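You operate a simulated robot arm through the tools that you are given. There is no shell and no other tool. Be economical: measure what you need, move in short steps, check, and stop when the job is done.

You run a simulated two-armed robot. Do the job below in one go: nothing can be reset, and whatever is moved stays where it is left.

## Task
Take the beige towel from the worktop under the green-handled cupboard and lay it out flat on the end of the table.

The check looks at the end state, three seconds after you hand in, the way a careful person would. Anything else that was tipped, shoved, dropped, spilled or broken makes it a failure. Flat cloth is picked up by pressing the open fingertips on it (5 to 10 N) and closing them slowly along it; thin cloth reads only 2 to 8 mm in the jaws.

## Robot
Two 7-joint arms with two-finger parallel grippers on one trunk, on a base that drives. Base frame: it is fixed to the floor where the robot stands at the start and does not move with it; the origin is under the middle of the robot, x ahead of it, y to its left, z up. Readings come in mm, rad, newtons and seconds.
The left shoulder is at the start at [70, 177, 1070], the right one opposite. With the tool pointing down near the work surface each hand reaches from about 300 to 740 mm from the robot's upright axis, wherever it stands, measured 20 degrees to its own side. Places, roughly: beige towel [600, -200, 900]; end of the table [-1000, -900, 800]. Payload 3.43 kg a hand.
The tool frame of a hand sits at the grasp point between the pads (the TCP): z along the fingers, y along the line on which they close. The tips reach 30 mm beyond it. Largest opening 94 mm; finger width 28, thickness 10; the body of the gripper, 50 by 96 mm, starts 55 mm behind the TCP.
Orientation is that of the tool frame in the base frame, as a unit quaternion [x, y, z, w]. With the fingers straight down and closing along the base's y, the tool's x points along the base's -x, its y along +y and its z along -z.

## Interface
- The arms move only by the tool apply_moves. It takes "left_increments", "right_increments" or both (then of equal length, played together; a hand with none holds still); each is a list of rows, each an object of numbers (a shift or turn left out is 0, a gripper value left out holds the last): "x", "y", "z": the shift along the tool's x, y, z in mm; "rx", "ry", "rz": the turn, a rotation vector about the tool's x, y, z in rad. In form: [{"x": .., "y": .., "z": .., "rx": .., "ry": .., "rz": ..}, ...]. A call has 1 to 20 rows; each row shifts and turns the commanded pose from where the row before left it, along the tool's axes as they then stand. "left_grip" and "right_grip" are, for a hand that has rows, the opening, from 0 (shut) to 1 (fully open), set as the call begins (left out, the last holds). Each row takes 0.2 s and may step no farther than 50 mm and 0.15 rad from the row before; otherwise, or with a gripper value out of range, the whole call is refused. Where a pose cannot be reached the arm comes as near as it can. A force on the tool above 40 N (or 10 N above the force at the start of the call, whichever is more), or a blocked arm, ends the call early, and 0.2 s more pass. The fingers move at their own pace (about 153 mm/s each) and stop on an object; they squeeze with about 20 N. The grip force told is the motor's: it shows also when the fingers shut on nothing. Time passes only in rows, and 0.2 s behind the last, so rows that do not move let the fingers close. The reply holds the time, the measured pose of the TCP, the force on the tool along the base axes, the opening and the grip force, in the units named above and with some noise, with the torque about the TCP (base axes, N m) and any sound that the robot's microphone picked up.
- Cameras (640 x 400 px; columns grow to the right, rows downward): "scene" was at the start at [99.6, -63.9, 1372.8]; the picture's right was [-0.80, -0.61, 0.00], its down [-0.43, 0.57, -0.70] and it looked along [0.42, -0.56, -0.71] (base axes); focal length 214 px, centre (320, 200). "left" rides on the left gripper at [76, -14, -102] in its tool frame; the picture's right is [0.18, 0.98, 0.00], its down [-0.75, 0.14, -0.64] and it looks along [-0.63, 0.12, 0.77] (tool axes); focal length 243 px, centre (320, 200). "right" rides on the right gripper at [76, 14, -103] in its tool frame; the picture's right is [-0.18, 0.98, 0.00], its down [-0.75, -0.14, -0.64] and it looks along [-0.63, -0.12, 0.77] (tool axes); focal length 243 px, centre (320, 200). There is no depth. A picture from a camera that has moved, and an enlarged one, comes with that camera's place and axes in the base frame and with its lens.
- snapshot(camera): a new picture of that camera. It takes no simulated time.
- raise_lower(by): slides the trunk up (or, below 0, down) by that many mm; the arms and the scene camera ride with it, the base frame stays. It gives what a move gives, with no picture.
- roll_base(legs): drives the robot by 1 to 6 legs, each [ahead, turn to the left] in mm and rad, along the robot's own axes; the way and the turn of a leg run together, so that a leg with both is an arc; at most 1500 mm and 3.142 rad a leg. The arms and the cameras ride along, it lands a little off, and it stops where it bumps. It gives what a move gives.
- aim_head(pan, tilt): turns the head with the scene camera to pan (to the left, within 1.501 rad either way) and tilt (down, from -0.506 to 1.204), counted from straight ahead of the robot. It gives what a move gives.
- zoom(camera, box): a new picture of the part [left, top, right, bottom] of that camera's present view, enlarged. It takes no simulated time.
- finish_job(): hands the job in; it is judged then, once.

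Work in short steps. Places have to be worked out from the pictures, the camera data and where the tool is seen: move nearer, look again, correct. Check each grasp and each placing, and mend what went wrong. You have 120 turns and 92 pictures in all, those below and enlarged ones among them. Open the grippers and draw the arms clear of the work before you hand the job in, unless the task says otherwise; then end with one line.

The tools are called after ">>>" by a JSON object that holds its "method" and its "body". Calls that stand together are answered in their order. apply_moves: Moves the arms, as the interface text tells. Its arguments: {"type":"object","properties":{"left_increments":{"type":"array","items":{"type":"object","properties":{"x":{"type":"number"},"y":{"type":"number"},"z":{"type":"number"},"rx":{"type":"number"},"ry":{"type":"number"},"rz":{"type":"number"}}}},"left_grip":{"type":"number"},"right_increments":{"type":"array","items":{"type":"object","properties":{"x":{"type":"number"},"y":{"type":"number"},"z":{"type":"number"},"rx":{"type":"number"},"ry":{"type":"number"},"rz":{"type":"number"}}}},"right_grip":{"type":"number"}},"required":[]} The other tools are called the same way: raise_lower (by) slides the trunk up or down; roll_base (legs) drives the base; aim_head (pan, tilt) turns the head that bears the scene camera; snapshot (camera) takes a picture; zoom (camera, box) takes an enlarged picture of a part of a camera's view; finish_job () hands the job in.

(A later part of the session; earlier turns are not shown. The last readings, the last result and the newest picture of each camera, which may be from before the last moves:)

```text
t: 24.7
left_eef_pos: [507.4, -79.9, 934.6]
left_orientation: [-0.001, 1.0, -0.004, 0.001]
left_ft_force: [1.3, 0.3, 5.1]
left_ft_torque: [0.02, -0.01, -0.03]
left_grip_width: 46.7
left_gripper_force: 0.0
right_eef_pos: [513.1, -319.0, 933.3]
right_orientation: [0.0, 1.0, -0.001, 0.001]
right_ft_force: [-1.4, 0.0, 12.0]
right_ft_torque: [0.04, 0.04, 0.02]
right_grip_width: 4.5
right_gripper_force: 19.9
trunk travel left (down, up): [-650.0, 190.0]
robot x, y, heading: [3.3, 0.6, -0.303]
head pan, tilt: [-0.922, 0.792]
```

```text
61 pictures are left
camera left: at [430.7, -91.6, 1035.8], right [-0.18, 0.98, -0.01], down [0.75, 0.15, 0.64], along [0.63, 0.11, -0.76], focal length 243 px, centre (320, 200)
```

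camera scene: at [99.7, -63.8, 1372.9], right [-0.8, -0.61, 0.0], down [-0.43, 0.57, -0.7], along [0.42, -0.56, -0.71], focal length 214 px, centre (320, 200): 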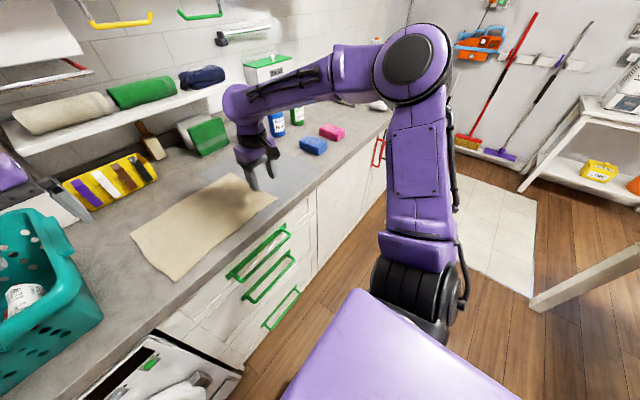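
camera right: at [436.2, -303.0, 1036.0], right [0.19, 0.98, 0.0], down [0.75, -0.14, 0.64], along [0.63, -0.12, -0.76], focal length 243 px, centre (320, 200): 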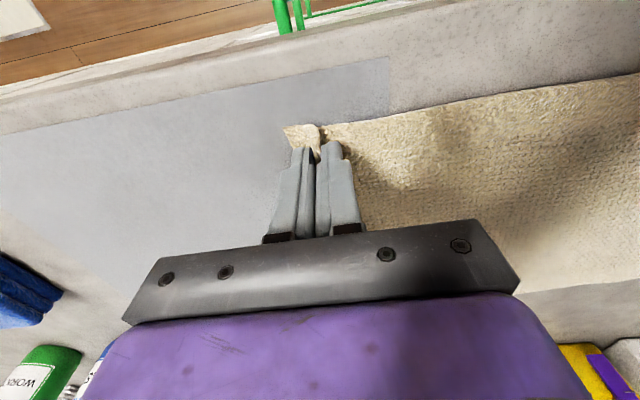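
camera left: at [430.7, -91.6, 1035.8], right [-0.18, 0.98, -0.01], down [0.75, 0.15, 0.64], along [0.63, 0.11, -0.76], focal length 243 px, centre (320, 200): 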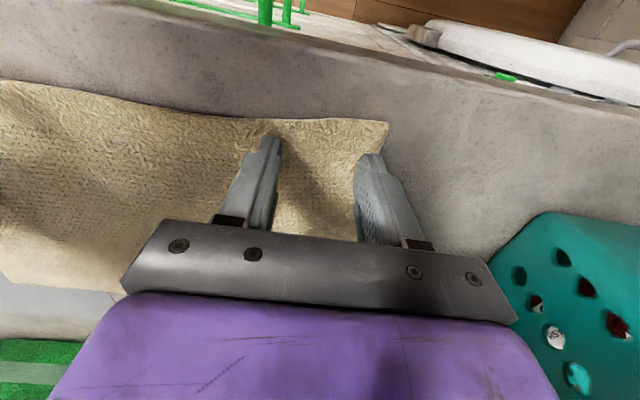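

The left is pressing at 5 N with the cloth flat again. I press slightly more and close in small steps.

>>> {"method": "apply_moves", "body": {"left_increments": [{"z": 0.7}, {"z": 0}], "left_grip": 0.42}}

>>> {"method": "apply_moves", "body": {"left_increments": [{"z": 0}, {"z": 0}], "left_grip": 0.34}}

>>> {"method": "apply_moves", "body": {"left_increments": [{"z": 0}, {"z": 0}], "left_grip": 0.26}}

>>> {"method": "apply_moves", "body": {"left_increments": [{"z": 0}, {"z": 0}], "left_grip": 0.18}}

>>> {"method": "apply_moves", "body": {"left_increments": [{"z": 0}, {"z": 0}], "left_grip": 0.1}}

>>> {"method": "apply_moves", "body": {"left_increments": [{"z": 0}, {"z": 0}, {"z": 0}], "left_grip": 0}}

>>> {"method": "snapshot", "body": {"camera": "left"}}

```text
t: 25.3
left_eef_pos: [507.1, -79.8, 934.0]
left_orientation: [0.0, 1.0, -0.004, 0.002]
left_ft_force: [-0.8, -1.8, 9.8]
left_ft_torque: [0.01, -0.02, -0.01]
left_grip_width: 39.1
left_gripper_force: 0.1
right_eef_pos: [513.7, -317.0, 932.3]
right_orientation: [0.001, 1.0, -0.001, 0.002]
right_ft_force: [0.1, 2.6, 10.3]
right_ft_torque: [0.05, -0.04, 0.01]
right_grip_width: 4.9
right_gripper_force: 19.7
trunk travel left (down, up): [-650.0, 190.0]
robot x, y, heading: [0.5, 1.1, -0.297]
head pan, tilt: [-0.922, 0.792]
```

```text
t: 25.9
left_eef_pos: [507.4, -79.3, 932.9]
left_orientation: [0.0, 1.0, -0.004, 0.003]
left_ft_force: [1.3, -2.1, 11.8]
left_ft_torque: [-0.02, -0.02, -0.01]
left_grip_width: 31.4
left_gripper_force: 0.1
right_eef_pos: [512.4, -318.4, 933.3]
right_orientation: [0.001, 1.0, -0.001, 0.001]
right_ft_force: [1.2, 2.1, 10.8]
right_ft_torque: [0.07, -0.02, -0.01]
right_grip_width: 4.9
right_gripper_force: 19.8
trunk travel left (down, up): [-650.0, 190.0]
robot x, y, heading: [1.1, -1.4, -0.296]
head pan, tilt: [-0.922, 0.792]
```

```text
t: 26.5
left_eef_pos: [506.7, -78.2, 933.5]
left_orientation: [0.0, 1.0, -0.004, 0.002]
left_ft_force: [0.9, -2.4, 13.0]
left_ft_torque: [0.01, -0.02, 0.07]
left_grip_width: 23.7
left_gripper_force: 0.0
right_eef_pos: [512.7, -318.1, 933.8]
right_orientation: [0.0, 1.0, -0.002, 0.002]
right_ft_force: [0.5, 1.7, 10.4]
right_ft_torque: [0.05, -0.04, -0.02]
right_grip_width: 4.9
right_gripper_force: 20.1
trunk travel left (down, up): [-650.0, 190.0]
robot x, y, heading: [1.4, -1.1, -0.294]
head pan, tilt: [-0.922, 0.792]
```

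```text
t: 27.1
left_eef_pos: [505.9, -78.9, 932.6]
left_orientation: [0.0, 1.0, -0.005, 0.002]
left_ft_force: [-0.2, -4.3, 11.7]
left_ft_torque: [-0.09, -0.03, -0.02]
left_grip_width: 17.4
left_gripper_force: 0.6
right_eef_pos: [512.3, -318.3, 933.3]
right_orientation: [0.0, 1.0, -0.001, 0.002]
right_ft_force: [1.5, 4.0, 9.8]
right_ft_torque: [0.16, -0.11, -0.01]
right_grip_width: 5.0
right_gripper_force: 20.3
trunk travel left (down, up): [-650.0, 190.0]
robot x, y, heading: [-3.4, -0.2, -0.294]
head pan, tilt: [-0.922, 0.792]
```

```text
t: 27.7
left_eef_pos: [507.5, -80.0, 933.3]
left_orientation: [0.0, 1.0, -0.004, 0.002]
left_ft_force: [0.2, -5.8, 12.1]
left_ft_torque: [-0.16, -0.02, 0.02]
left_grip_width: 11.7
left_gripper_force: 2.4
right_eef_pos: [513.1, -318.7, 934.9]
right_orientation: [0.002, 1.0, 0.0, 0.002]
right_ft_force: [1.4, 6.2, 11.2]
right_ft_torque: [0.25, -0.08, 0.0]
right_grip_width: 4.9
right_gripper_force: 20.4
trunk travel left (down, up): [-650.0, 190.0]
robot x, y, heading: [-1.8, -5.6, -0.298]
head pan, tilt: [-0.922, 0.792]
```

```text
t: 28.5
left_eef_pos: [506.1, -78.7, 933.4]
left_orientation: [-0.001, 1.0, -0.004, 0.002]
left_ft_force: [0.3, -11.5, 10.1]
left_ft_torque: [-0.31, -0.01, 0.01]
left_grip_width: 5.3
left_gripper_force: 19.8
right_eef_pos: [511.8, -318.1, 934.4]
right_orientation: [0.001, 1.0, -0.001, 0.002]
right_ft_force: [0.7, 9.7, 10.5]
right_ft_torque: [0.31, -0.03, 0.03]
right_grip_width: 5.1
right_gripper_force: 19.6
trunk travel left (down, up): [-650.0, 190.0]
robot x, y, heading: [2.6, 0.3, -0.297]
head pan, tilt: [-0.922, 0.792]
```

```text
60 pictures are left
camera left: at [430.4, -91.4, 1035.1], right [-0.18, 0.98, -0.01], down [0.75, 0.15, 0.64], along [0.63, 0.11, -0.77], focal length 243 px, centre (320, 200)
```

left: 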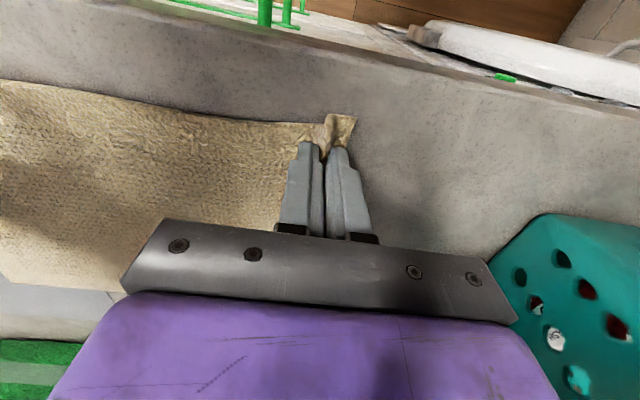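

Both hands now hold cloth (5.3 and 5.1 mm) with about 10 N of tension between them. I ease them 2 mm together and lift slowly.

>>> {"method": "apply_moves", "body": {"left_increments": [{"y": -2}, {"z": -10}, {"z": -15}, {"z": -20}, {"z": -25}, {"z": 0}], "right_increments": [{"y": 2}, {"z": -10}, {"z": -15}, {"z": -20}, {"z": -25}, {"z": 0}]}}

>>> {"method": "aim_head", "body": {"pan": -0.3, "tilt": 0.8}}

>>> {"method": "snapshot", "body": {"camera": "scene"}}

```text
t: 29.9
left_eef_pos: [510.8, -82.8, 1000.5]
left_orientation: [0.001, 1.0, -0.004, 0.001]
left_ft_force: [-0.1, -3.5, 0.5]
left_ft_torque: [-0.08, 0.01, 0.01]
left_grip_width: 4.5
left_gripper_force: 20.1
right_eef_pos: [514.4, -315.7, 1001.2]
right_orientation: [0.001, 1.0, -0.001, 0.0]
right_ft_force: [0.2, 3.1, -0.8]
right_ft_torque: [0.11, 0.06, -0.01]
right_grip_width: 4.8
right_gripper_force: 20.0
trunk travel left (down, up): [-650.0, 190.0]
robot x, y, heading: [-1.1, -1.6, -0.294]
head pan, tilt: [-0.922, 0.792]
```

```text
t: 30.9
left_eef_pos: [510.3, -82.7, 1001.4]
left_orientation: [0.0, 1.0, -0.003, 0.001]
left_ft_force: [0.2, -3.7, -0.1]
left_ft_torque: [-0.08, 0.0, -0.03]
left_grip_width: 4.6
left_gripper_force: 19.5
right_eef_pos: [513.1, -317.1, 1002.0]
right_orientation: [0.001, 1.0, -0.001, 0.001]
right_ft_force: [-0.8, 2.8, 0.1]
right_ft_torque: [0.09, 0.0, -0.01]
right_grip_width: 4.8
right_gripper_force: 20.2
trunk travel left (down, up): [-650.0, 190.0]
robot x, y, heading: [2.5, -1.0, -0.298]
head pan, tilt: [-0.3, 0.799]
```

```text
59 pictures are left
camera scene: at [115.6, -59.3, 1372.3], right [-0.56, -0.83, 0.0], down [-0.59, 0.4, -0.7], along [0.58, -0.39, -0.72], focal length 214 px, centre (320, 200)
```

scene: 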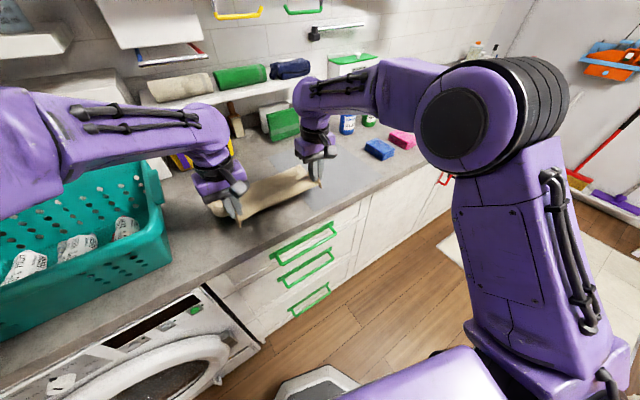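

The lift is holding on both sides. I continue up to about z 1190 so the whole towel clears the worktop.

>>> {"method": "apply_moves", "body": {"left_increments": [{"z": -25}, {"z": -25}, {"z": -25}, {"z": -25}, {"z": -25}, {"z": -25}, {"z": -25}, {"z": -25}, {"z": 0}, {"z": 0}], "right_increments": [{"z": -25}, {"z": -25}, {"z": -25}, {"z": -25}, {"z": -25}, {"z": -25}, {"z": -25}, {"z": -25}, {"z": 0}, {"z": 0}]}}

>>> {"method": "snapshot", "body": {"camera": "scene"}}

```text
t: 33.1
left_eef_pos: [510.1, -81.0, 1203.0]
left_orientation: [0.0, 1.0, -0.003, 0.001]
left_ft_force: [0.7, -2.9, -0.5]
left_ft_torque: [-0.13, 0.02, -0.03]
left_grip_width: 4.8
left_gripper_force: 19.5
right_eef_pos: [513.2, -316.5, 1204.0]
right_orientation: [0.001, 1.0, -0.002, 0.0]
right_ft_force: [0.0, 1.9, -0.1]
right_ft_torque: [0.07, -0.04, -0.02]
right_grip_width: 4.9
right_gripper_force: 20.3
trunk travel left (down, up): [-650.0, 190.0]
robot x, y, heading: [1.0, -0.0, -0.298]
head pan, tilt: [-0.3, 0.799]
```

```text
58 pictures are left
camera scene: at [115.5, -59.1, 1372.3], right [-0.56, -0.83, 0.0], down [-0.59, 0.4, -0.7], along [0.58, -0.39, -0.72], focal length 214 px, centre (320, 200)
```

scene: 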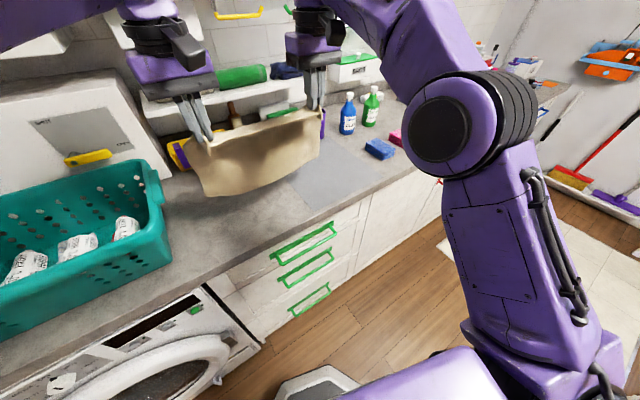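

The towel hangs neatly from both hands and everything else is in place. I draw both hands in toward the robot, off the worktop, before turning.

>>> {"method": "apply_moves", "body": {"left_increments": [{"x": 18}, {"x": 25}, {"x": 25}, {"x": 25}, {"x": 25}, {"x": 20}, {"x": 0}, {"x": 0}], "right_increments": [{"x": 18}, {"x": 25}, {"x": 25}, {"x": 25}, {"x": 25}, {"x": 20}, {"x": 0}, {"x": 0}]}}

>>> {"method": "aim_head", "body": {"pan": -1.5, "tilt": 0.5}}

>>> {"method": "snapshot", "body": {"camera": "scene"}}

```text
t: 34.9
left_eef_pos: [373.3, -82.0, 1200.7]
left_orientation: [0.0, 1.0, -0.004, 0.001]
left_ft_force: [0.4, -5.2, -0.2]
left_ft_torque: [-0.15, -0.01, -0.02]
left_grip_width: 5.1
left_gripper_force: 19.7
right_eef_pos: [377.0, -316.7, 1202.0]
right_orientation: [0.0, 1.0, 0.0, 0.0]
right_ft_force: [-0.6, 6.1, -0.5]
right_ft_torque: [0.15, 0.03, 0.04]
right_grip_width: 5.1
right_gripper_force: 20.3
trunk travel left (down, up): [-650.0, 190.0]
robot x, y, heading: [-1.2, -2.8, -0.298]
head pan, tilt: [-0.3, 0.799]
```

```text
t: 36.3
left_eef_pos: [372.6, -81.6, 1201.4]
left_orientation: [0.0, 1.0, -0.004, 0.001]
left_ft_force: [1.0, -5.0, 0.5]
left_ft_torque: [-0.17, -0.02, 0.01]
left_grip_width: 4.9
left_gripper_force: 20.0
right_eef_pos: [377.1, -316.4, 1201.6]
right_orientation: [0.001, 1.0, -0.002, 0.001]
right_ft_force: [-0.3, 5.2, -0.5]
right_ft_torque: [0.13, 0.03, 0.0]
right_grip_width: 5.0
right_gripper_force: 19.9
trunk travel left (down, up): [-650.0, 190.0]
robot x, y, heading: [1.0, 1.0, -0.293]
head pan, tilt: [-1.499, 0.499]
```

```text
57 pictures are left
camera scene: at [28.7, -102.6, 1398.3], right [-0.98, 0.22, 0.0], down [0.11, 0.47, -0.88], along [-0.19, -0.86, -0.48], focal length 214 px, centre (320, 200)
```

scene: 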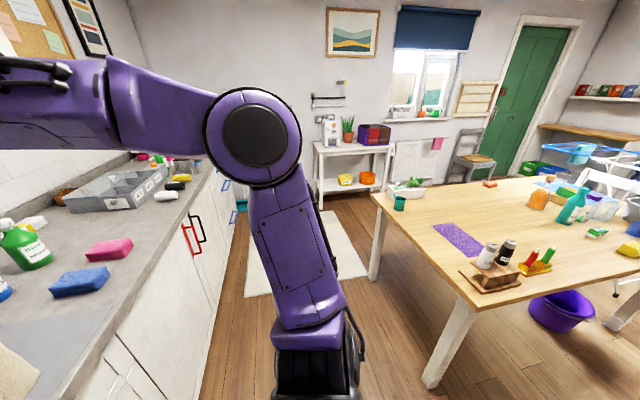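

The table runs along −x from about x −560, y −400 to −1160, with a purple cloth, shaker crate and planter on it; the clear area around (−1000, −900) is the goal. I'll approach from the x −560 end, facing −x, turning in place first and then driving to about (−150, −900).

>>> {"method": "roll_base", "body": {"legs": [[0, -0.72], [0, -0.72]]}}

>>> {"method": "aim_head", "body": {"pan": -0.7, "tilt": 0.5}}

>>> {"method": "snapshot", "body": {"camera": "scene"}}

```text
t: 40.5
left_eef_pos: [-33.8, -379.6, 1200.5]
left_orientation: [0.661, 0.751, -0.002, -0.001]
left_ft_force: [-6.1, -0.4, -0.4]
left_ft_torque: [-0.04, 0.17, 0.08]
left_grip_width: 5.0
left_gripper_force: 20.1
right_eef_pos: [-265.5, -413.9, 1201.5]
right_orientation: [0.661, 0.75, -0.001, -0.001]
right_ft_force: [4.5, 0.9, -0.4]
right_ft_torque: [0.03, -0.14, 0.12]
right_grip_width: 5.1
right_gripper_force: 19.8
trunk travel left (down, up): [-650.0, 190.0]
robot x, y, heading: [3.8, -5.4, -1.734]
head pan, tilt: [-1.499, 0.499]
```

```text
t: 41.6
left_eef_pos: [-33.8, -380.2, 1200.2]
left_orientation: [0.661, 0.75, -0.004, -0.001]
left_ft_force: [-3.8, -1.3, 0.0]
left_ft_torque: [-0.03, 0.15, 0.08]
left_grip_width: 4.5
left_gripper_force: 19.5
right_eef_pos: [-265.2, -413.0, 1201.5]
right_orientation: [0.661, 0.75, 0.0, -0.001]
right_ft_force: [4.6, 0.9, -0.2]
right_ft_torque: [0.05, -0.19, 0.1]
right_grip_width: 4.8
right_gripper_force: 20.5
trunk travel left (down, up): [-650.0, 190.0]
robot x, y, heading: [2.2, -0.7, -1.744]
head pan, tilt: [-0.7, 0.499]
```

```text
56 pictures are left
camera scene: at [-77.2, -107.5, 1398.3], right [-0.65, 0.76, 0.0], down [0.37, 0.31, -0.88], along [-0.67, -0.57, -0.48], focal length 214 px, centre (320, 200)
```

scene: 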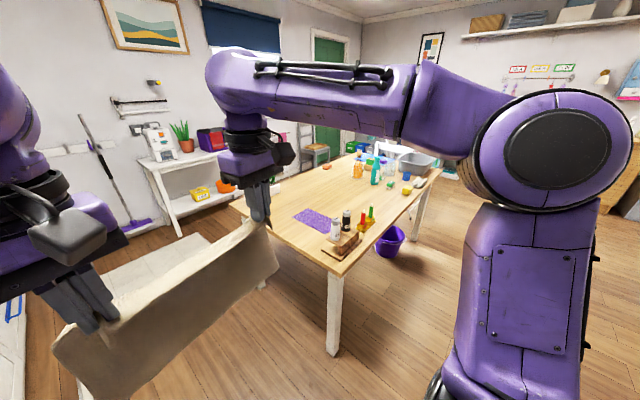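

The towel hangs well and the whole table is visible: x −560 to −1900, y −400 to −1170. The floor ahead is clear, so I drive 900 mm along this heading and then turn to face −x in two parts.

>>> {"method": "roll_base", "body": {"legs": [[450, 0], [450, 0]]}}

>>> {"method": "roll_base", "body": {"legs": [[0, -0.7], [0, -0.7]]}}

>>> {"method": "aim_head", "body": {"pan": 0.0, "tilt": 0.65}}

>>> {"method": "snapshot", "body": {"camera": "scene"}}

```text
t: 46.7
left_eef_pos: [-186.7, -1258.5, 1202.0]
left_orientation: [0.662, 0.749, -0.003, -0.001]
left_ft_force: [-5.6, -1.3, -0.8]
left_ft_torque: [-0.03, 0.14, 0.07]
left_grip_width: 4.9
left_gripper_force: 20.0
right_eef_pos: [-420.7, -1292.8, 1202.0]
right_orientation: [0.663, 0.749, 0.0, -0.001]
right_ft_force: [5.5, 1.6, 0.4]
right_ft_torque: [0.05, -0.17, 0.12]
right_grip_width: 4.7
right_gripper_force: 19.8
trunk travel left (down, up): [-650.0, 190.0]
robot x, y, heading: [-150.8, -881.0, -1.737]
head pan, tilt: [-0.7, 0.499]
```

```text
t: 50.8
left_eef_pos: [-532.0, -907.1, 1200.0]
left_orientation: [0.99, 0.141, -0.002, -0.004]
left_ft_force: [-1.6, 4.4, 0.1]
left_ft_torque: [0.18, 0.08, 0.07]
left_grip_width: 4.4
left_gripper_force: 20.0
right_eef_pos: [-601.8, -682.2, 1202.5]
right_orientation: [0.99, 0.14, 0.0, -0.001]
right_ft_force: [1.9, -4.7, -0.2]
right_ft_torque: [-0.18, -0.06, 0.11]
right_grip_width: 4.7
right_gripper_force: 20.2
trunk travel left (down, up): [-650.0, 190.0]
robot x, y, heading: [-148.5, -880.2, 3.13]
head pan, tilt: [-0.7, 0.499]
```

```text
t: 51.9
left_eef_pos: [-530.7, -907.4, 1200.7]
left_orientation: [0.99, 0.141, -0.002, -0.004]
left_ft_force: [-2.1, 3.9, -0.8]
left_ft_torque: [0.14, 0.05, 0.1]
left_grip_width: 4.8
left_gripper_force: 19.9
right_eef_pos: [-602.9, -682.2, 1202.2]
right_orientation: [0.99, 0.142, 0.0, 0.0]
right_ft_force: [2.2, -5.3, -0.9]
right_ft_torque: [-0.15, -0.04, 0.12]
right_grip_width: 4.4
right_gripper_force: 19.8
trunk travel left (down, up): [-650.0, 190.0]
robot x, y, heading: [-151.1, -878.5, 3.132]
head pan, tilt: [0.0, 0.649]
```

```text
55 pictures are left
camera scene: at [-289.1, -878.7, 1384.9], right [0.01, 1.0, 0.0], down [0.6, -0.01, -0.8], along [-0.8, 0.01, -0.6], focal length 214 px, centre (320, 200)
```

scene: 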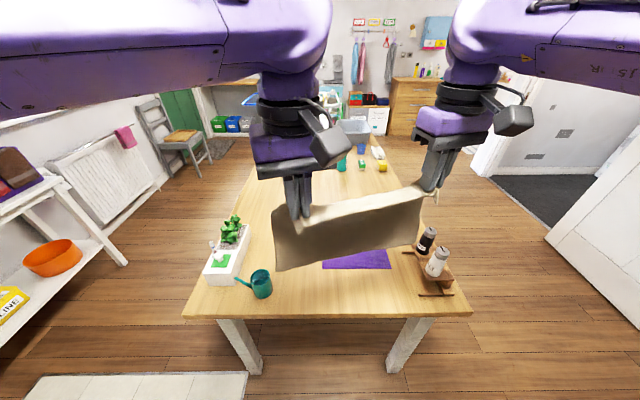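

This view is very clear. It fits a table height of about z 750: edge x≈−584, purple cloth x −738 to −857, planter beyond y −1157. I'll lay the towel with its near edge at x≈−895, centred on y −900, so I first square the hands to the table.

>>> {"method": "apply_moves", "body": {"left_increments": [{"x": -11.4, "y": 15.9, "rz": 0.0473}, {"x": -10.7, "y": 16.5, "rz": 0.0473}, {"x": -9.9, "y": 16.9, "rz": 0.0473}, {"x": -9.1, "y": 17.4, "rz": 0.0473}, {"x": -8.2, "y": 17.8, "rz": 0.0473}, {"x": -7.4, "y": 18.2, "rz": 0.0473}, {"z": 0}], "right_increments": [{"x": 0.6, "y": 17.6, "rz": 0.0473}, {"x": 1.4, "y": 17.5, "rz": 0.0473}, {"x": 2.3, "y": 17.4, "rz": 0.0473}, {"x": 3.1, "y": 17.3, "rz": 0.0473}, {"x": 3.9, "y": 17.1, "rz": 0.0473}, {"x": 4.7, "y": 16.9, "rz": 0.0473}, {"z": 0}]}}

>>> {"method": "snapshot", "body": {"camera": "scene"}}

```text
t: 53.5
left_eef_pos: [-570.3, -1017.2, 1200.7]
left_orientation: [1.0, -0.001, -0.001, -0.002]
left_ft_force: [-0.9, 5.9, -0.4]
left_ft_torque: [0.16, 0.0, 0.05]
left_grip_width: 4.7
left_gripper_force: 19.8
right_eef_pos: [-570.4, -780.4, 1200.5]
right_orientation: [1.0, -0.002, -0.001, 0.0]
right_ft_force: [0.4, -5.3, 0.0]
right_ft_torque: [-0.21, 0.01, 0.1]
right_grip_width: 4.9
right_gripper_force: 20.6
trunk travel left (down, up): [-650.0, 190.0]
robot x, y, heading: [-154.6, -881.4, 3.133]
head pan, tilt: [0.0, 0.649]
```

```text
54 pictures are left
camera scene: at [-289.1, -878.0, 1384.9], right [0.01, 1.0, 0.0], down [0.6, -0.01, -0.8], along [-0.8, 0.01, -0.6], focal length 214 px, centre (320, 200)
```

scene: 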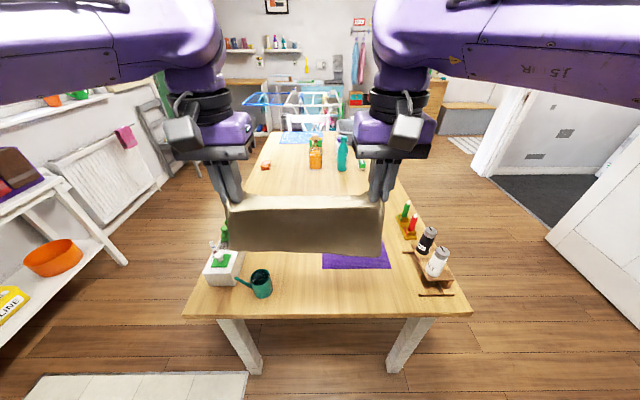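

The towel hangs square above the table. Since it must land far from the edge, I need to know how close the base can get, so I look straight down at the robot's front and the table edge.

>>> {"method": "aim_head", "body": {"pan": 0.0, "tilt": 1.2}}

>>> {"method": "snapshot", "body": {"camera": "scene"}}

```text
t: 54.5
left_eef_pos: [-571.3, -1018.9, 1200.2]
left_orientation: [1.0, 0.0, -0.002, -0.003]
left_ft_force: [-0.6, 5.7, 0.1]
left_ft_torque: [0.17, -0.03, 0.11]
left_grip_width: 4.8
left_gripper_force: 20.4
right_eef_pos: [-571.3, -783.2, 1201.5]
right_orientation: [1.0, -0.001, -0.001, -0.001]
right_ft_force: [-0.2, -5.5, 0.0]
right_ft_torque: [-0.16, -0.04, 0.11]
right_grip_width: 4.6
right_gripper_force: 19.8
trunk travel left (down, up): [-650.0, 190.0]
robot x, y, heading: [-151.9, -878.9, 3.129]
head pan, tilt: [0.0, 1.201]
```

```text
53 pictures are left
camera scene: at [-258.3, -879.3, 1344.6], right [0.01, 1.0, 0.0], down [0.93, -0.01, -0.36], along [-0.36, 0.0, -0.93], focal length 214 px, centre (320, 200)
```

scene: 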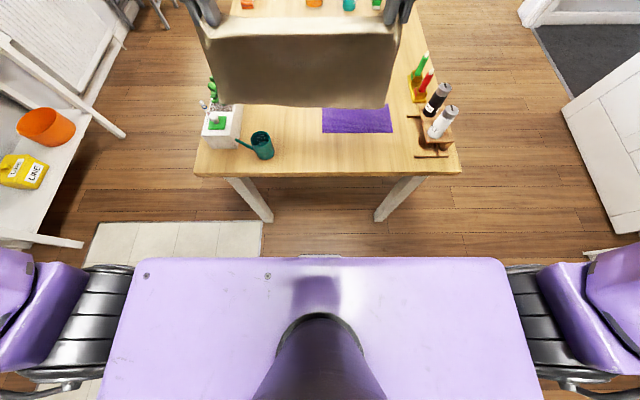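

The chest reaches only ~170 mm ahead at table height and the low base fits between the table legs, so I can come closer. First a wrist view to see how long and in which direction the towel hangs.

>>> {"method": "snapshot", "body": {"camera": "right"}}

>>> {"method": "snapshot", "body": {"camera": "left"}}

```text
52 pictures are left
camera right: at [-494.3, -795.7, 1303.6], right [-0.19, -0.98, 0.0], down [-0.75, 0.14, 0.64], along [-0.63, 0.12, -0.77], focal length 243 px, centre (320, 200)
```

right: 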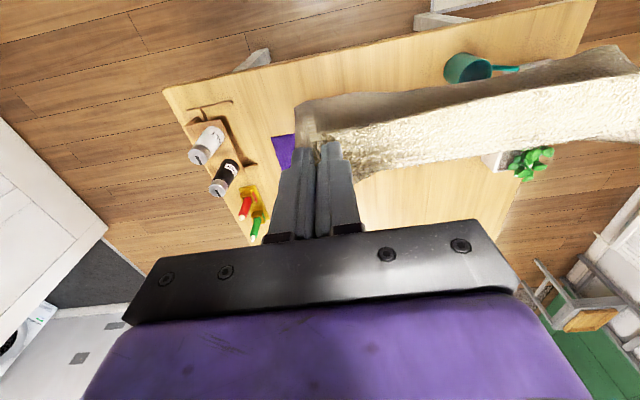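

```text
51 pictures are left
camera left: at [-494.0, -1003.3, 1302.1], right [0.18, -0.98, -0.01], down [-0.75, -0.14, 0.64], along [-0.63, -0.11, -0.77], focal length 243 px, centre (320, 200)
```

left: 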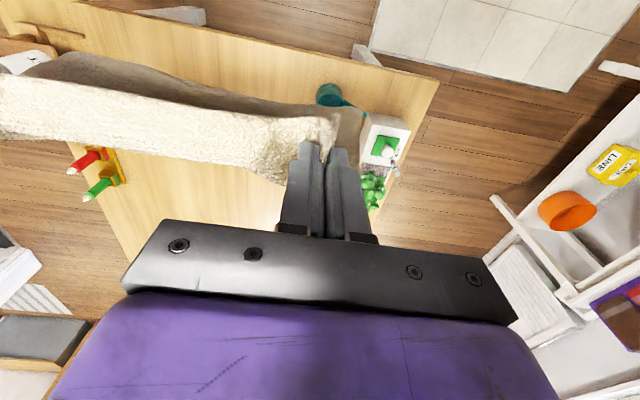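

The towel hangs about 190 mm below the tool points, its main part on the far side, so with the TCP ending at x≈−925 it will cover x −897 to −1115. I drive 200 mm closer in two short legs.

>>> {"method": "roll_base", "body": {"legs": [[100, 0.005]]}}

>>> {"method": "roll_base", "body": {"legs": [[95, 0.005]]}}

>>> {"method": "snapshot", "body": {"camera": "scene"}}

```text
t: 55.6
left_eef_pos: [-672.7, -1019.0, 1200.9]
left_orientation: [1.0, 0.001, -0.002, -0.003]
left_ft_force: [-0.8, 5.3, -0.9]
left_ft_torque: [0.19, -0.01, 0.1]
left_grip_width: 4.4
left_gripper_force: 19.4
right_eef_pos: [-673.7, -782.9, 1202.3]
right_orientation: [1.0, 0.001, -0.001, -0.001]
right_ft_force: [0.4, -6.7, -0.1]
right_ft_torque: [-0.16, -0.01, 0.14]
right_grip_width: 4.9
right_gripper_force: 19.7
trunk travel left (down, up): [-650.0, 190.0]
robot x, y, heading: [-253.0, -880.7, 3.137]
head pan, tilt: [0.0, 1.201]
```

```text
t: 56.7
left_eef_pos: [-764.8, -1022.0, 1200.4]
left_orientation: [1.0, 0.005, -0.002, -0.004]
left_ft_force: [0.2, 5.4, 0.0]
left_ft_torque: [0.15, 0.01, 0.1]
left_grip_width: 4.6
left_gripper_force: 20.5
right_eef_pos: [-767.7, -785.9, 1200.3]
right_orientation: [1.0, 0.005, -0.001, -0.001]
right_ft_force: [-0.1, -5.0, 0.2]
right_ft_torque: [-0.17, -0.03, 0.11]
right_grip_width: 5.0
right_gripper_force: 19.8
trunk travel left (down, up): [-650.0, 190.0]
robot x, y, heading: [-351.3, -881.9, -3.139]
head pan, tilt: [0.0, 1.201]
```

```text
50 pictures are left
camera scene: at [-453.7, -879.1, 1344.6], right [0.0, 1.0, 0.0], down [0.93, 0.0, -0.36], along [-0.36, 0.0, -0.93], focal length 214 px, centre (320, 200)
```

scene: 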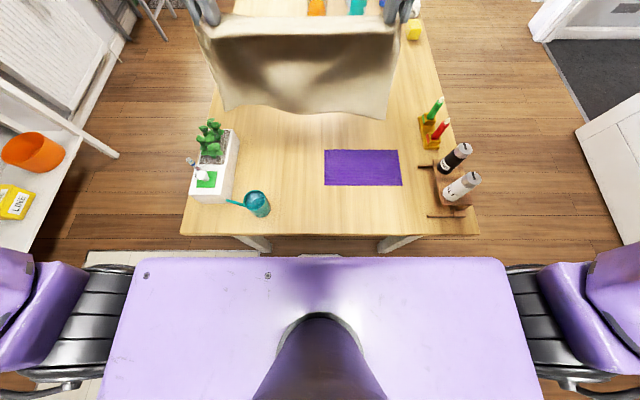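

No bump, and the table edge is still at x≈−576, confirming z≈750. I now move both hands forward and down together, first half untilted.

>>> {"method": "apply_moves", "body": {"left_increments": [{"x": -15, "z": 10}, {"x": -25, "z": 18}, {"x": -25, "z": 18}, {"x": -25, "z": 18}, {"x": -25, "z": 18}, {"x": -25, "z": 18}, {"x": -25, "z": 15}, {"x": -15, "z": 10}, {"z": 0}], "right_increments": [{"x": -15, "z": 10}, {"x": -25, "z": 18}, {"x": -25, "z": 18}, {"x": -25, "z": 18}, {"x": -25, "z": 18}, {"x": -25, "z": 18}, {"x": -25, "z": 15}, {"x": -15, "z": 10}, {"z": 0}]}}

>>> {"method": "aim_head", "body": {"pan": 0.0, "tilt": 0.75}}

>>> {"method": "snapshot", "body": {"camera": "scene"}}

```text
t: 58.7
left_eef_pos: [-944.5, -1023.2, 1077.2]
left_orientation: [1.0, 0.005, -0.003, -0.003]
left_ft_force: [-0.3, 5.8, 0.2]
left_ft_torque: [0.15, 0.05, 0.1]
left_grip_width: 5.0
left_gripper_force: 19.4
right_eef_pos: [-946.3, -786.6, 1078.3]
right_orientation: [1.0, 0.005, -0.002, -0.001]
right_ft_force: [0.2, -5.2, -0.9]
right_ft_torque: [-0.13, 0.01, 0.1]
right_grip_width: 4.8
right_gripper_force: 20.7
trunk travel left (down, up): [-650.0, 190.0]
robot x, y, heading: [-351.8, -882.8, -3.144]
head pan, tilt: [0.0, 1.201]
```

```text
t: 59.6
left_eef_pos: [-945.4, -1024.1, 1076.0]
left_orientation: [1.0, 0.005, -0.002, -0.003]
left_ft_force: [-1.8, 4.4, -0.3]
left_ft_torque: [0.15, 0.03, 0.09]
left_grip_width: 4.7
left_gripper_force: 20.1
right_eef_pos: [-947.9, -788.4, 1076.8]
right_orientation: [1.0, 0.006, 0.0, -0.001]
right_ft_force: [0.8, -5.7, -0.3]
right_ft_torque: [-0.17, -0.01, 0.1]
right_grip_width: 5.0
right_gripper_force: 19.5
trunk travel left (down, up): [-650.0, 190.0]
robot x, y, heading: [-346.8, -880.2, -3.145]
head pan, tilt: [0.0, 0.75]
```

```text
49 pictures are left
camera scene: at [-481.1, -879.2, 1376.2], right [0.0, 1.0, 0.0], down [0.68, 0.0, -0.73], along [-0.73, 0.0, -0.68], focal length 214 px, centre (320, 200)
```

scene: 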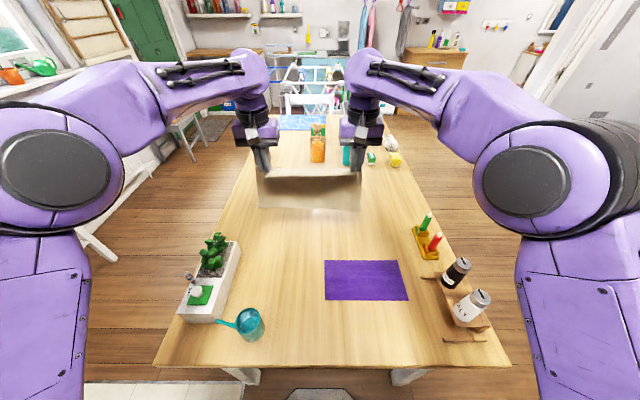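

The elbows and everything on the table are clear, and the nearest item beyond is at x≈−1450. I continue forward and down while tilting the tips forward by 0.3 rad for reach.

>>> {"method": "apply_moves", "body": {"left_increments": [{"x": -25, "z": 21.5, "ry": -0.05}, {"x": -23.9, "z": 22.7, "ry": -0.05}, {"x": -22.7, "z": 23.9, "ry": -0.05}, {"x": -21.5, "z": 25, "ry": -0.05}, {"x": -20.2, "z": 26, "ry": -0.05}, {"z": 0}], "right_increments": [{"x": -25, "z": 21.5, "ry": -0.05}, {"x": -23.9, "z": 22.7, "ry": -0.05}, {"x": -22.7, "z": 23.9, "ry": -0.05}, {"x": -21.5, "z": 25, "ry": -0.05}, {"x": -20.2, "z": 26, "ry": -0.05}, {"z": 0}]}}

>>> {"method": "zoom", "body": {"camera": "scene", "box": [160, 60, 480, 260]}}

```text
t: 61.0
left_eef_pos: [-1069.4, -1021.1, 970.3]
left_orientation: [0.992, 0.004, -0.127, -0.004]
left_ft_force: [0.0, 13.3, -0.2]
left_ft_torque: [0.42, 0.02, 0.06]
left_grip_width: 4.7
left_gripper_force: 19.7
right_eef_pos: [-1065.6, -780.9, 973.1]
right_orientation: [0.992, 0.005, -0.127, 0.0]
right_ft_force: [0.4, -14.3, -0.1]
right_ft_torque: [-0.44, 0.0, 0.25]
right_grip_width: 5.1
right_gripper_force: 20.0
right hand out of reach, approached as far as the arm can: row 5
trunk travel left (down, up): [-650.0, 190.0]
robot x, y, heading: [-348.3, -882.5, -3.141]
head pan, tilt: [0.0, 0.75]
```

```text
2.00 times, centred on (320, 160) of scene
camera zoom: at [-479.1, -879.2, 1376.5], right [0.0, 1.0, 0.0], down [0.68, 0.0, -0.73], along [-0.73, 0.0, -0.68], focal length 429 px, centre (320, 280)
```

zoom: 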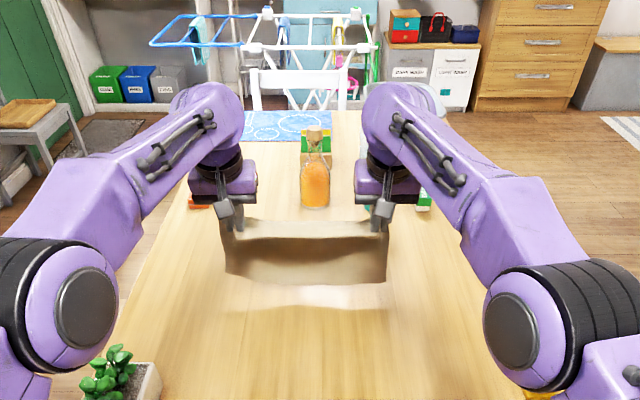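

The right arm is at its reach limit and the tension rose to 14 N. I ease the right hand inward, then roll 30 mm closer for margin (there are still at least 25 mm between chest and table edge).

>>> {"method": "apply_moves", "body": {"right_increments": [{"y": 3}, {"y": 3, "x": 5}, {"z": 0}], "left_increments": [{"x": 4}, {"x": 4}, {"z": 0}]}}

>>> {"method": "roll_base", "body": {"legs": [[30, 0]]}}

```text
t: 61.8
left_eef_pos: [-1064.7, -1023.7, 966.6]
left_orientation: [0.992, 0.005, -0.126, -0.003]
left_ft_force: [-0.9, 9.6, -1.3]
left_ft_torque: [0.29, -0.01, 0.02]
left_grip_width: 4.9
left_gripper_force: 19.9
right_eef_pos: [-1063.2, -785.4, 966.7]
right_orientation: [0.992, 0.005, -0.125, 0.0]
right_ft_force: [0.6, -9.4, -0.5]
right_ft_torque: [-0.3, -0.06, 0.24]
right_grip_width: 4.8
right_gripper_force: 19.4
trunk travel left (down, up): [-650.0, 190.0]
robot x, y, heading: [-349.3, -879.3, -3.142]
head pan, tilt: [0.0, 0.75]
```

```text
t: 62.7
left_eef_pos: [-1088.4, -1022.8, 973.2]
left_orientation: [0.991, 0.006, -0.13, -0.002]
left_ft_force: [0.6, 8.5, 1.9]
left_ft_torque: [0.27, 0.06, 0.03]
left_grip_width: 4.7
left_gripper_force: 20.1
right_eef_pos: [-1087.2, -785.6, 973.1]
right_orientation: [0.992, 0.004, -0.129, 0.0]
right_ft_force: [2.1, -8.1, -0.3]
right_ft_torque: [-0.23, 0.0, 0.22]
right_grip_width: 4.9
right_gripper_force: 20.3
trunk travel left (down, up): [-650.0, 190.0]
robot x, y, heading: [-377.4, -880.3, -3.14]
head pan, tilt: [0.0, 0.75]
```

The hands are at x≈−1088, z 973. I slide the trunk down 25 mm to bring the hanging edge to the table and look.

>>> {"method": "raise_lower", "body": {"by": -25}}

>>> {"method": "zoom", "body": {"camera": "scene", "box": [160, 60, 480, 260]}}

>>> {"method": "snapshot", "body": {"camera": "right"}}

```text
t: 63.4
left_eef_pos: [-1094.1, -1022.2, 942.7]
left_orientation: [0.992, 0.005, -0.127, -0.004]
left_ft_force: [-0.1, 7.0, -0.4]
left_ft_torque: [0.2, -0.05, 0.05]
left_grip_width: 4.8
left_gripper_force: 20.4
right_eef_pos: [-1092.6, -786.5, 943.4]
right_orientation: [0.992, 0.006, -0.126, 0.001]
right_ft_force: [0.5, -7.3, 0.3]
right_ft_torque: [-0.22, -0.01, 0.16]
right_grip_width: 4.6
right_gripper_force: 20.3
trunk travel left (down, up): [-625.0, 215.0]
robot x, y, heading: [-372.9, -879.9, -3.141]
head pan, tilt: [0.0, 0.75]
```

```text
2.00 times, centred on (320, 160) of scene
camera zoom: at [-511.3, -879.1, 1351.2], right [0.0, 1.0, 0.0], down [0.68, 0.0, -0.73], along [-0.73, 0.0, -0.68], focal length 429 px, centre (320, 280)
```

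zoom: 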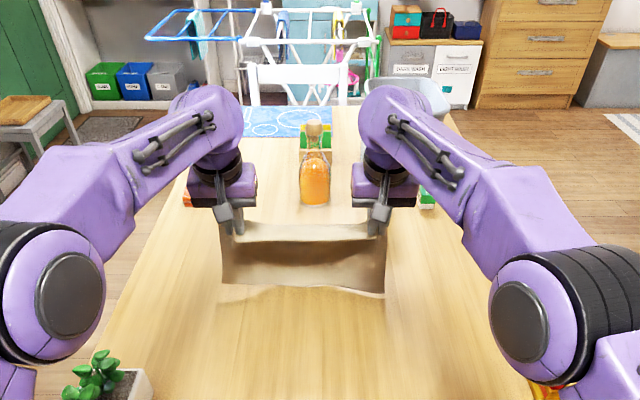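

```text
46 pictures are left
camera right: at [-993.2, -797.9, 1023.7], right [-0.17, -0.98, 0.05], down [-0.57, 0.14, 0.81], along [-0.8, 0.11, -0.59], focal length 243 px, centre (320, 200)
```

right: 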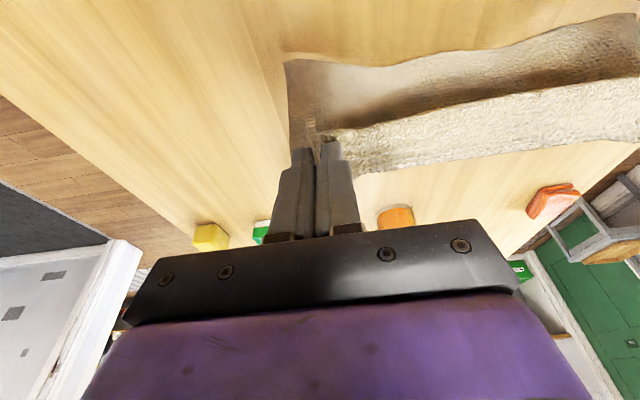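

The lower edge is about 30 mm above the table at x≈−1115. I lower 35 mm and then start laying: retracting and lowering along an arc while untilting, the first half now.

>>> {"method": "apply_moves", "body": {"left_increments": [{"x": 4.4, "z": 16.9}, {"x": 4.4, "z": 16.9}, {"z": 0}, {"x": 15.8, "z": 1.1, "ry": 0.0254}, {"x": 17.2, "z": 3.2, "ry": 0.0254}, {"x": 18.5, "z": 5.4, "ry": 0.0254}, {"z": 0}], "right_increments": [{"x": 4.4, "z": 16.9}, {"x": 4.4, "z": 16.9}, {"z": 0}, {"x": 15.8, "z": 1.1, "ry": 0.0254}, {"x": 17.2, "z": 3.2, "ry": 0.0254}, {"x": 18.5, "z": 5.4, "ry": 0.0254}, {"z": 0}]}}

>>> {"method": "zoom", "body": {"camera": "scene", "box": [160, 60, 480, 260]}}

>>> {"method": "snapshot", "body": {"camera": "right"}}

```text
t: 65.0
left_eef_pos: [-1046.6, -1023.8, 886.6]
left_orientation: [0.996, 0.006, -0.088, -0.002]
left_ft_force: [0.3, 8.3, 0.1]
left_ft_torque: [0.23, -0.01, 0.02]
left_grip_width: 4.7
left_gripper_force: 20.2
right_eef_pos: [-1042.8, -783.5, 888.0]
right_orientation: [0.996, 0.005, -0.087, 0.0]
right_ft_force: [0.3, -7.2, -0.2]
right_ft_torque: [-0.27, -0.03, 0.16]
right_grip_width: 5.0
right_gripper_force: 19.9
trunk travel left (down, up): [-625.0, 215.0]
robot x, y, heading: [-379.4, -881.9, -3.142]
head pan, tilt: [0.0, 0.75]
```

```text
2.00 times, centred on (320, 160) of scene
camera zoom: at [-511.0, -879.1, 1351.2], right [0.0, 1.0, 0.0], down [0.68, 0.0, -0.73], along [-0.73, 0.0, -0.68], focal length 429 px, centre (320, 280)
```

zoom: 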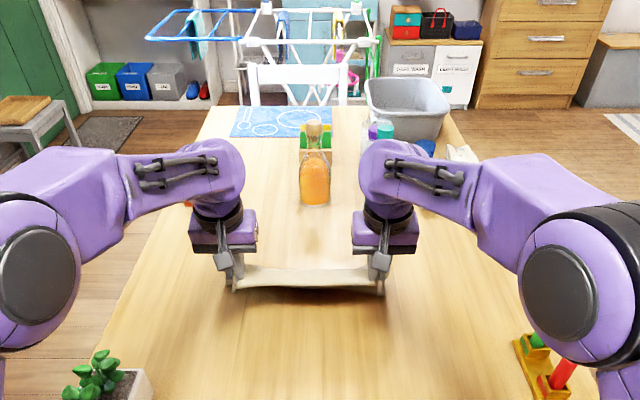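

```text
44 pictures are left
camera right: at [-949.7, -797.0, 975.2], right [-0.17, -0.98, 0.03], down [-0.63, 0.13, 0.76], along [-0.76, 0.11, -0.65], focal length 243 px, centre (320, 200)
```

right: 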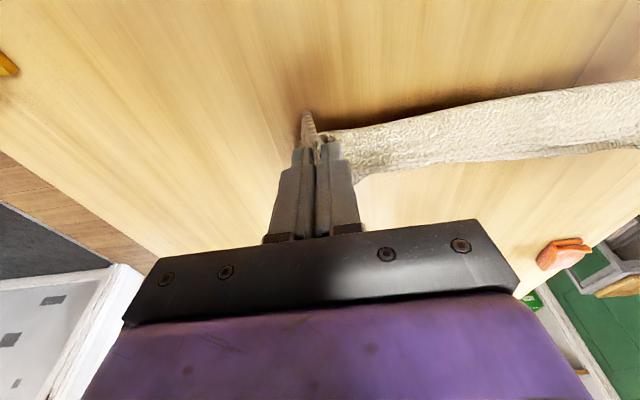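

The far edge has landed and the cloth trails properly. I carry on along the rest of the arc down to near the table.

>>> {"method": "apply_moves", "body": {"left_increments": [{"x": 18.7, "z": 7.8, "ry": 0.0254}, {"x": 18.6, "z": 9.3, "ry": 0.0254}, {"x": 18.6, "z": 11.7, "ry": 0.0254}, {"x": 18.4, "z": 13.2, "ry": 0.0254}, {"x": 17.1, "z": 13.7, "ry": 0.0254}, {"z": 0}], "right_increments": [{"x": 18.7, "z": 7.8, "ry": 0.0254}, {"x": 18.6, "z": 9.3, "ry": 0.0254}, {"x": 18.6, "z": 11.7, "ry": 0.0254}, {"x": 18.4, "z": 13.2, "ry": 0.0254}, {"x": 17.1, "z": 13.7, "ry": 0.0254}, {"z": 0}]}}

>>> {"method": "zoom", "body": {"camera": "scene", "box": [160, 60, 480, 260]}}

>>> {"method": "snapshot", "body": {"camera": "right"}}

```text
t: 66.4
left_eef_pos: [-962.9, -1022.9, 820.1]
left_orientation: [1.0, 0.005, -0.025, -0.003]
left_ft_force: [-0.9, 8.6, -0.3]
left_ft_torque: [0.2, -0.01, 0.12]
left_grip_width: 4.5
left_gripper_force: 19.9
right_eef_pos: [-959.8, -784.0, 822.6]
right_orientation: [1.0, 0.005, -0.024, 0.0]
right_ft_force: [0.3, -9.4, 0.0]
right_ft_torque: [-0.28, -0.02, 0.1]
right_grip_width: 4.8
right_gripper_force: 19.8
trunk travel left (down, up): [-625.0, 215.0]
robot x, y, heading: [-375.7, -879.2, -3.144]
head pan, tilt: [0.0, 0.75]
```

```text
2.00 times, centred on (320, 160) of scene
camera zoom: at [-510.6, -879.1, 1351.3], right [0.0, 1.0, 0.0], down [0.68, 0.0, -0.73], along [-0.73, 0.0, -0.68], focal length 429 px, centre (320, 280)
```

zoom: 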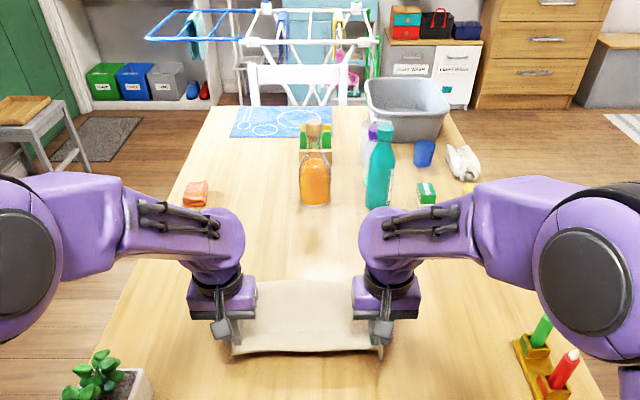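

```text
42 pictures are left
camera right: at [-878.7, -796.9, 921.5], right [-0.17, -0.98, 0.01], down [-0.72, 0.13, 0.68], along [-0.67, 0.11, -0.74], focal length 243 px, centre (320, 200)
```

right: 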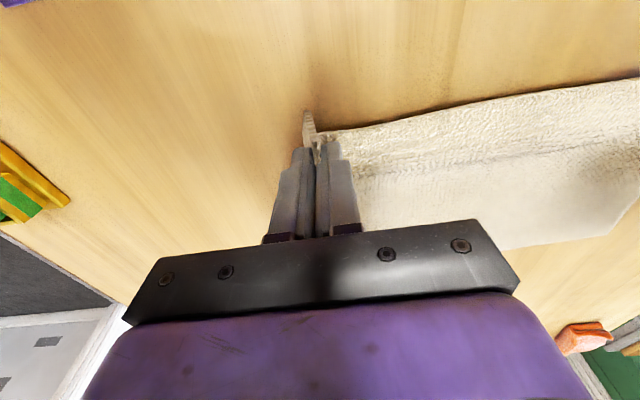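

The towel lies nearly flat, its far edge at x≈−1150. I lower the last part while drawing back, which also pulls the slack straight.

>>> {"method": "apply_moves", "body": {"left_increments": [{"x": 14.7, "z": 13.3, "ry": 0.0254}, {"x": 11.3, "z": 10.7, "ry": 0.0254}, {"x": 8, "z": 6}, {"z": 0}], "right_increments": [{"x": 14.7, "z": 14, "ry": 0.0254}, {"x": 11.3, "z": 11.5, "ry": 0.0254}, {"x": 8, "z": 6}, {"z": 0}]}}

>>> {"method": "zoom", "body": {"camera": "scene", "box": [200, 120, 440, 270]}}

```text
t: 67.4
left_eef_pos: [-930.2, -1022.5, 789.8]
left_orientation: [1.0, 0.006, -0.001, -0.003]
left_ft_force: [-0.2, 7.6, 0.6]
left_ft_torque: [0.21, 0.02, 0.08]
left_grip_width: 4.7
left_gripper_force: 19.9
right_eef_pos: [-927.6, -784.3, 790.2]
right_orientation: [1.0, 0.005, 0.001, -0.002]
right_ft_force: [0.2, -9.4, -0.2]
right_ft_torque: [-0.28, 0.02, 0.12]
right_grip_width: 5.0
right_gripper_force: 20.3
trunk travel left (down, up): [-625.0, 215.0]
robot x, y, heading: [-379.2, -879.1, -3.142]
head pan, tilt: [0.0, 0.75]
```

```text
2.67 times, centred on (320, 195) of scene
camera zoom: at [-510.7, -879.1, 1351.3], right [0.0, 1.0, 0.0], down [0.68, 0.0, -0.73], along [-0.73, 0.0, -0.68], focal length 572 px, centre (320, 213)
```

zoom: 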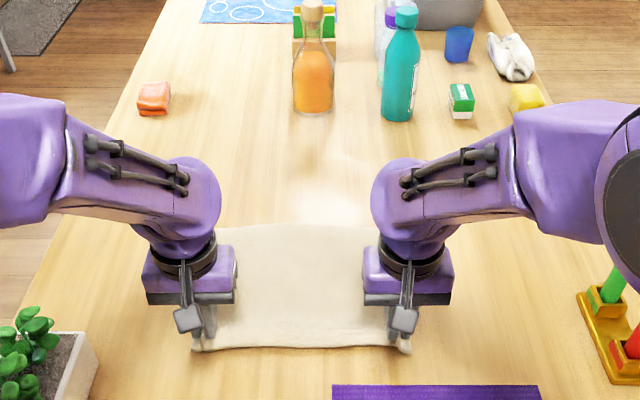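

Laid out squarely: x about −910 to −1127, clear of the purple cloth. I lower the last few mm until the fingertips touch.

>>> {"method": "apply_moves", "body": {"left_increments": [{"z": 3}, {"z": 2}, {"z": 0}], "right_increments": [{"z": 3}, {"z": 2}, {"z": 0}]}}

```text
t: 68.2
left_eef_pos: [-927.7, -1020.9, 785.1]
left_orientation: [1.0, 0.005, -0.001, -0.003]
left_ft_force: [-1.2, 7.0, 2.1]
left_ft_torque: [0.22, 0.04, 0.08]
left_grip_width: 4.5
left_gripper_force: 19.7
right_eef_pos: [-926.7, -784.2, 785.1]
right_orientation: [1.0, 0.005, 0.002, -0.001]
right_ft_force: [0.6, -7.7, 4.0]
right_ft_torque: [-0.21, 0.03, 0.13]
right_grip_width: 4.9
right_gripper_force: 19.6
trunk travel left (down, up): [-625.0, 215.0]
robot x, y, heading: [-374.8, -878.0, -3.135]
head pan, tilt: [0.0, 0.75]
```

Touching now with 2 and 4 N. I open the fingers slowly while they rest lightly on the table, so they spread the gathered fold as they release.

>>> {"method": "apply_moves", "body": {"left_increments": [{"z": 0.5}, {"z": 0}], "right_increments": [{"z": 0}, {"z": 0}], "left_grip": 0.15, "right_grip": 0.15}}

>>> {"method": "apply_moves", "body": {"left_increments": [{"z": 0}, {"z": 0}], "right_increments": [{"z": 0}, {"z": 0}], "left_grip": 0.3, "right_grip": 0.3}}

>>> {"method": "apply_moves", "body": {"left_increments": [{"z": 0}, {"z": 0}], "right_increments": [{"z": 0}, {"z": 0}], "left_grip": 0.45, "right_grip": 0.45}}

>>> {"method": "snapshot", "body": {"camera": "left"}}

>>> {"method": "snapshot", "body": {"camera": "right"}}

```text
t: 68.8
left_eef_pos: [-927.8, -1021.0, 785.0]
left_orientation: [1.0, 0.005, -0.001, -0.004]
left_ft_force: [-0.4, -1.4, 4.5]
left_ft_torque: [-0.07, 0.01, 0.02]
left_grip_width: 14.5
left_gripper_force: 0.1
right_eef_pos: [-926.7, -783.4, 784.7]
right_orientation: [1.0, 0.004, 0.0, -0.001]
right_ft_force: [0.1, 1.0, 2.5]
right_ft_torque: [-0.01, 0.0, -0.02]
right_grip_width: 14.0
right_gripper_force: 0.1
trunk travel left (down, up): [-625.0, 215.0]
robot x, y, heading: [-376.8, -880.3, -3.137]
head pan, tilt: [0.0, 0.75]
```

```text
t: 69.4
left_eef_pos: [-927.7, -1021.8, 784.6]
left_orientation: [1.0, 0.006, -0.001, -0.003]
left_ft_force: [-1.3, 0.3, 5.1]
left_ft_torque: [-0.03, 0.0, 0.02]
left_grip_width: 27.8
left_gripper_force: 0.1
right_eef_pos: [-926.9, -783.4, 784.8]
right_orientation: [1.0, 0.004, 0.001, -0.002]
right_ft_force: [-0.3, -0.1, 3.6]
right_ft_torque: [-0.03, 0.0, 0.01]
right_grip_width: 28.3
right_gripper_force: 0.1
trunk travel left (down, up): [-625.0, 215.0]
robot x, y, heading: [-374.9, -879.1, 3.143]
head pan, tilt: [0.0, 0.75]
```

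```text
t: 70.0
left_eef_pos: [-927.1, -1020.6, 783.3]
left_orientation: [1.0, 0.006, -0.001, -0.004]
left_ft_force: [0.2, -0.6, 4.7]
left_ft_torque: [-0.02, 0.02, 0.02]
left_grip_width: 40.7
left_gripper_force: 0.0
right_eef_pos: [-925.8, -783.1, 784.9]
right_orientation: [1.0, 0.006, 0.001, -0.001]
right_ft_force: [0.2, -0.3, 1.3]
right_ft_torque: [-0.05, -0.02, -0.03]
right_grip_width: 41.4
right_gripper_force: 0.0
trunk travel left (down, up): [-625.0, 215.0]
robot x, y, heading: [-377.1, -876.2, 3.143]
head pan, tilt: [0.0, 0.75]
```

```text
40 pictures are left
camera left: at [-851.3, -1005.3, 886.0], right [0.19, -0.98, -0.01], down [-0.75, -0.15, 0.64], along [-0.63, -0.12, -0.77], focal length 243 px, centre (320, 200)
```

left: 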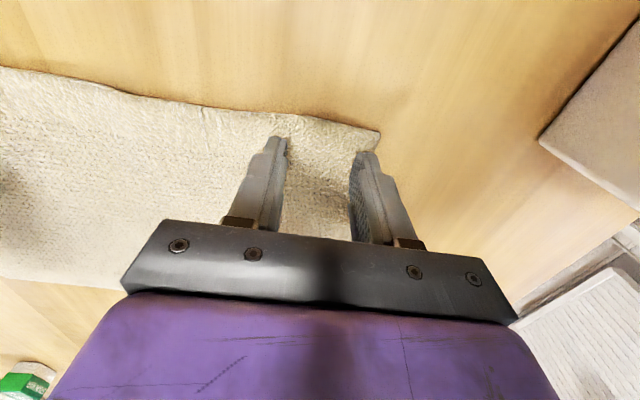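

```text
39 pictures are left
camera right: at [-850.4, -796.6, 887.2], right [-0.17, -0.98, 0.0], down [-0.76, 0.13, 0.64], along [-0.63, 0.11, -0.77], focal length 243 px, centre (320, 200)
```

right: 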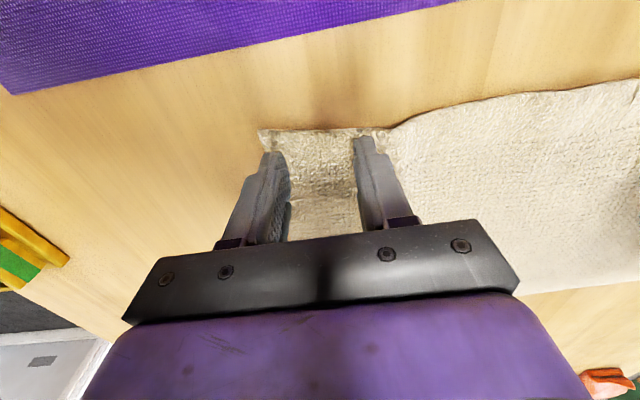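

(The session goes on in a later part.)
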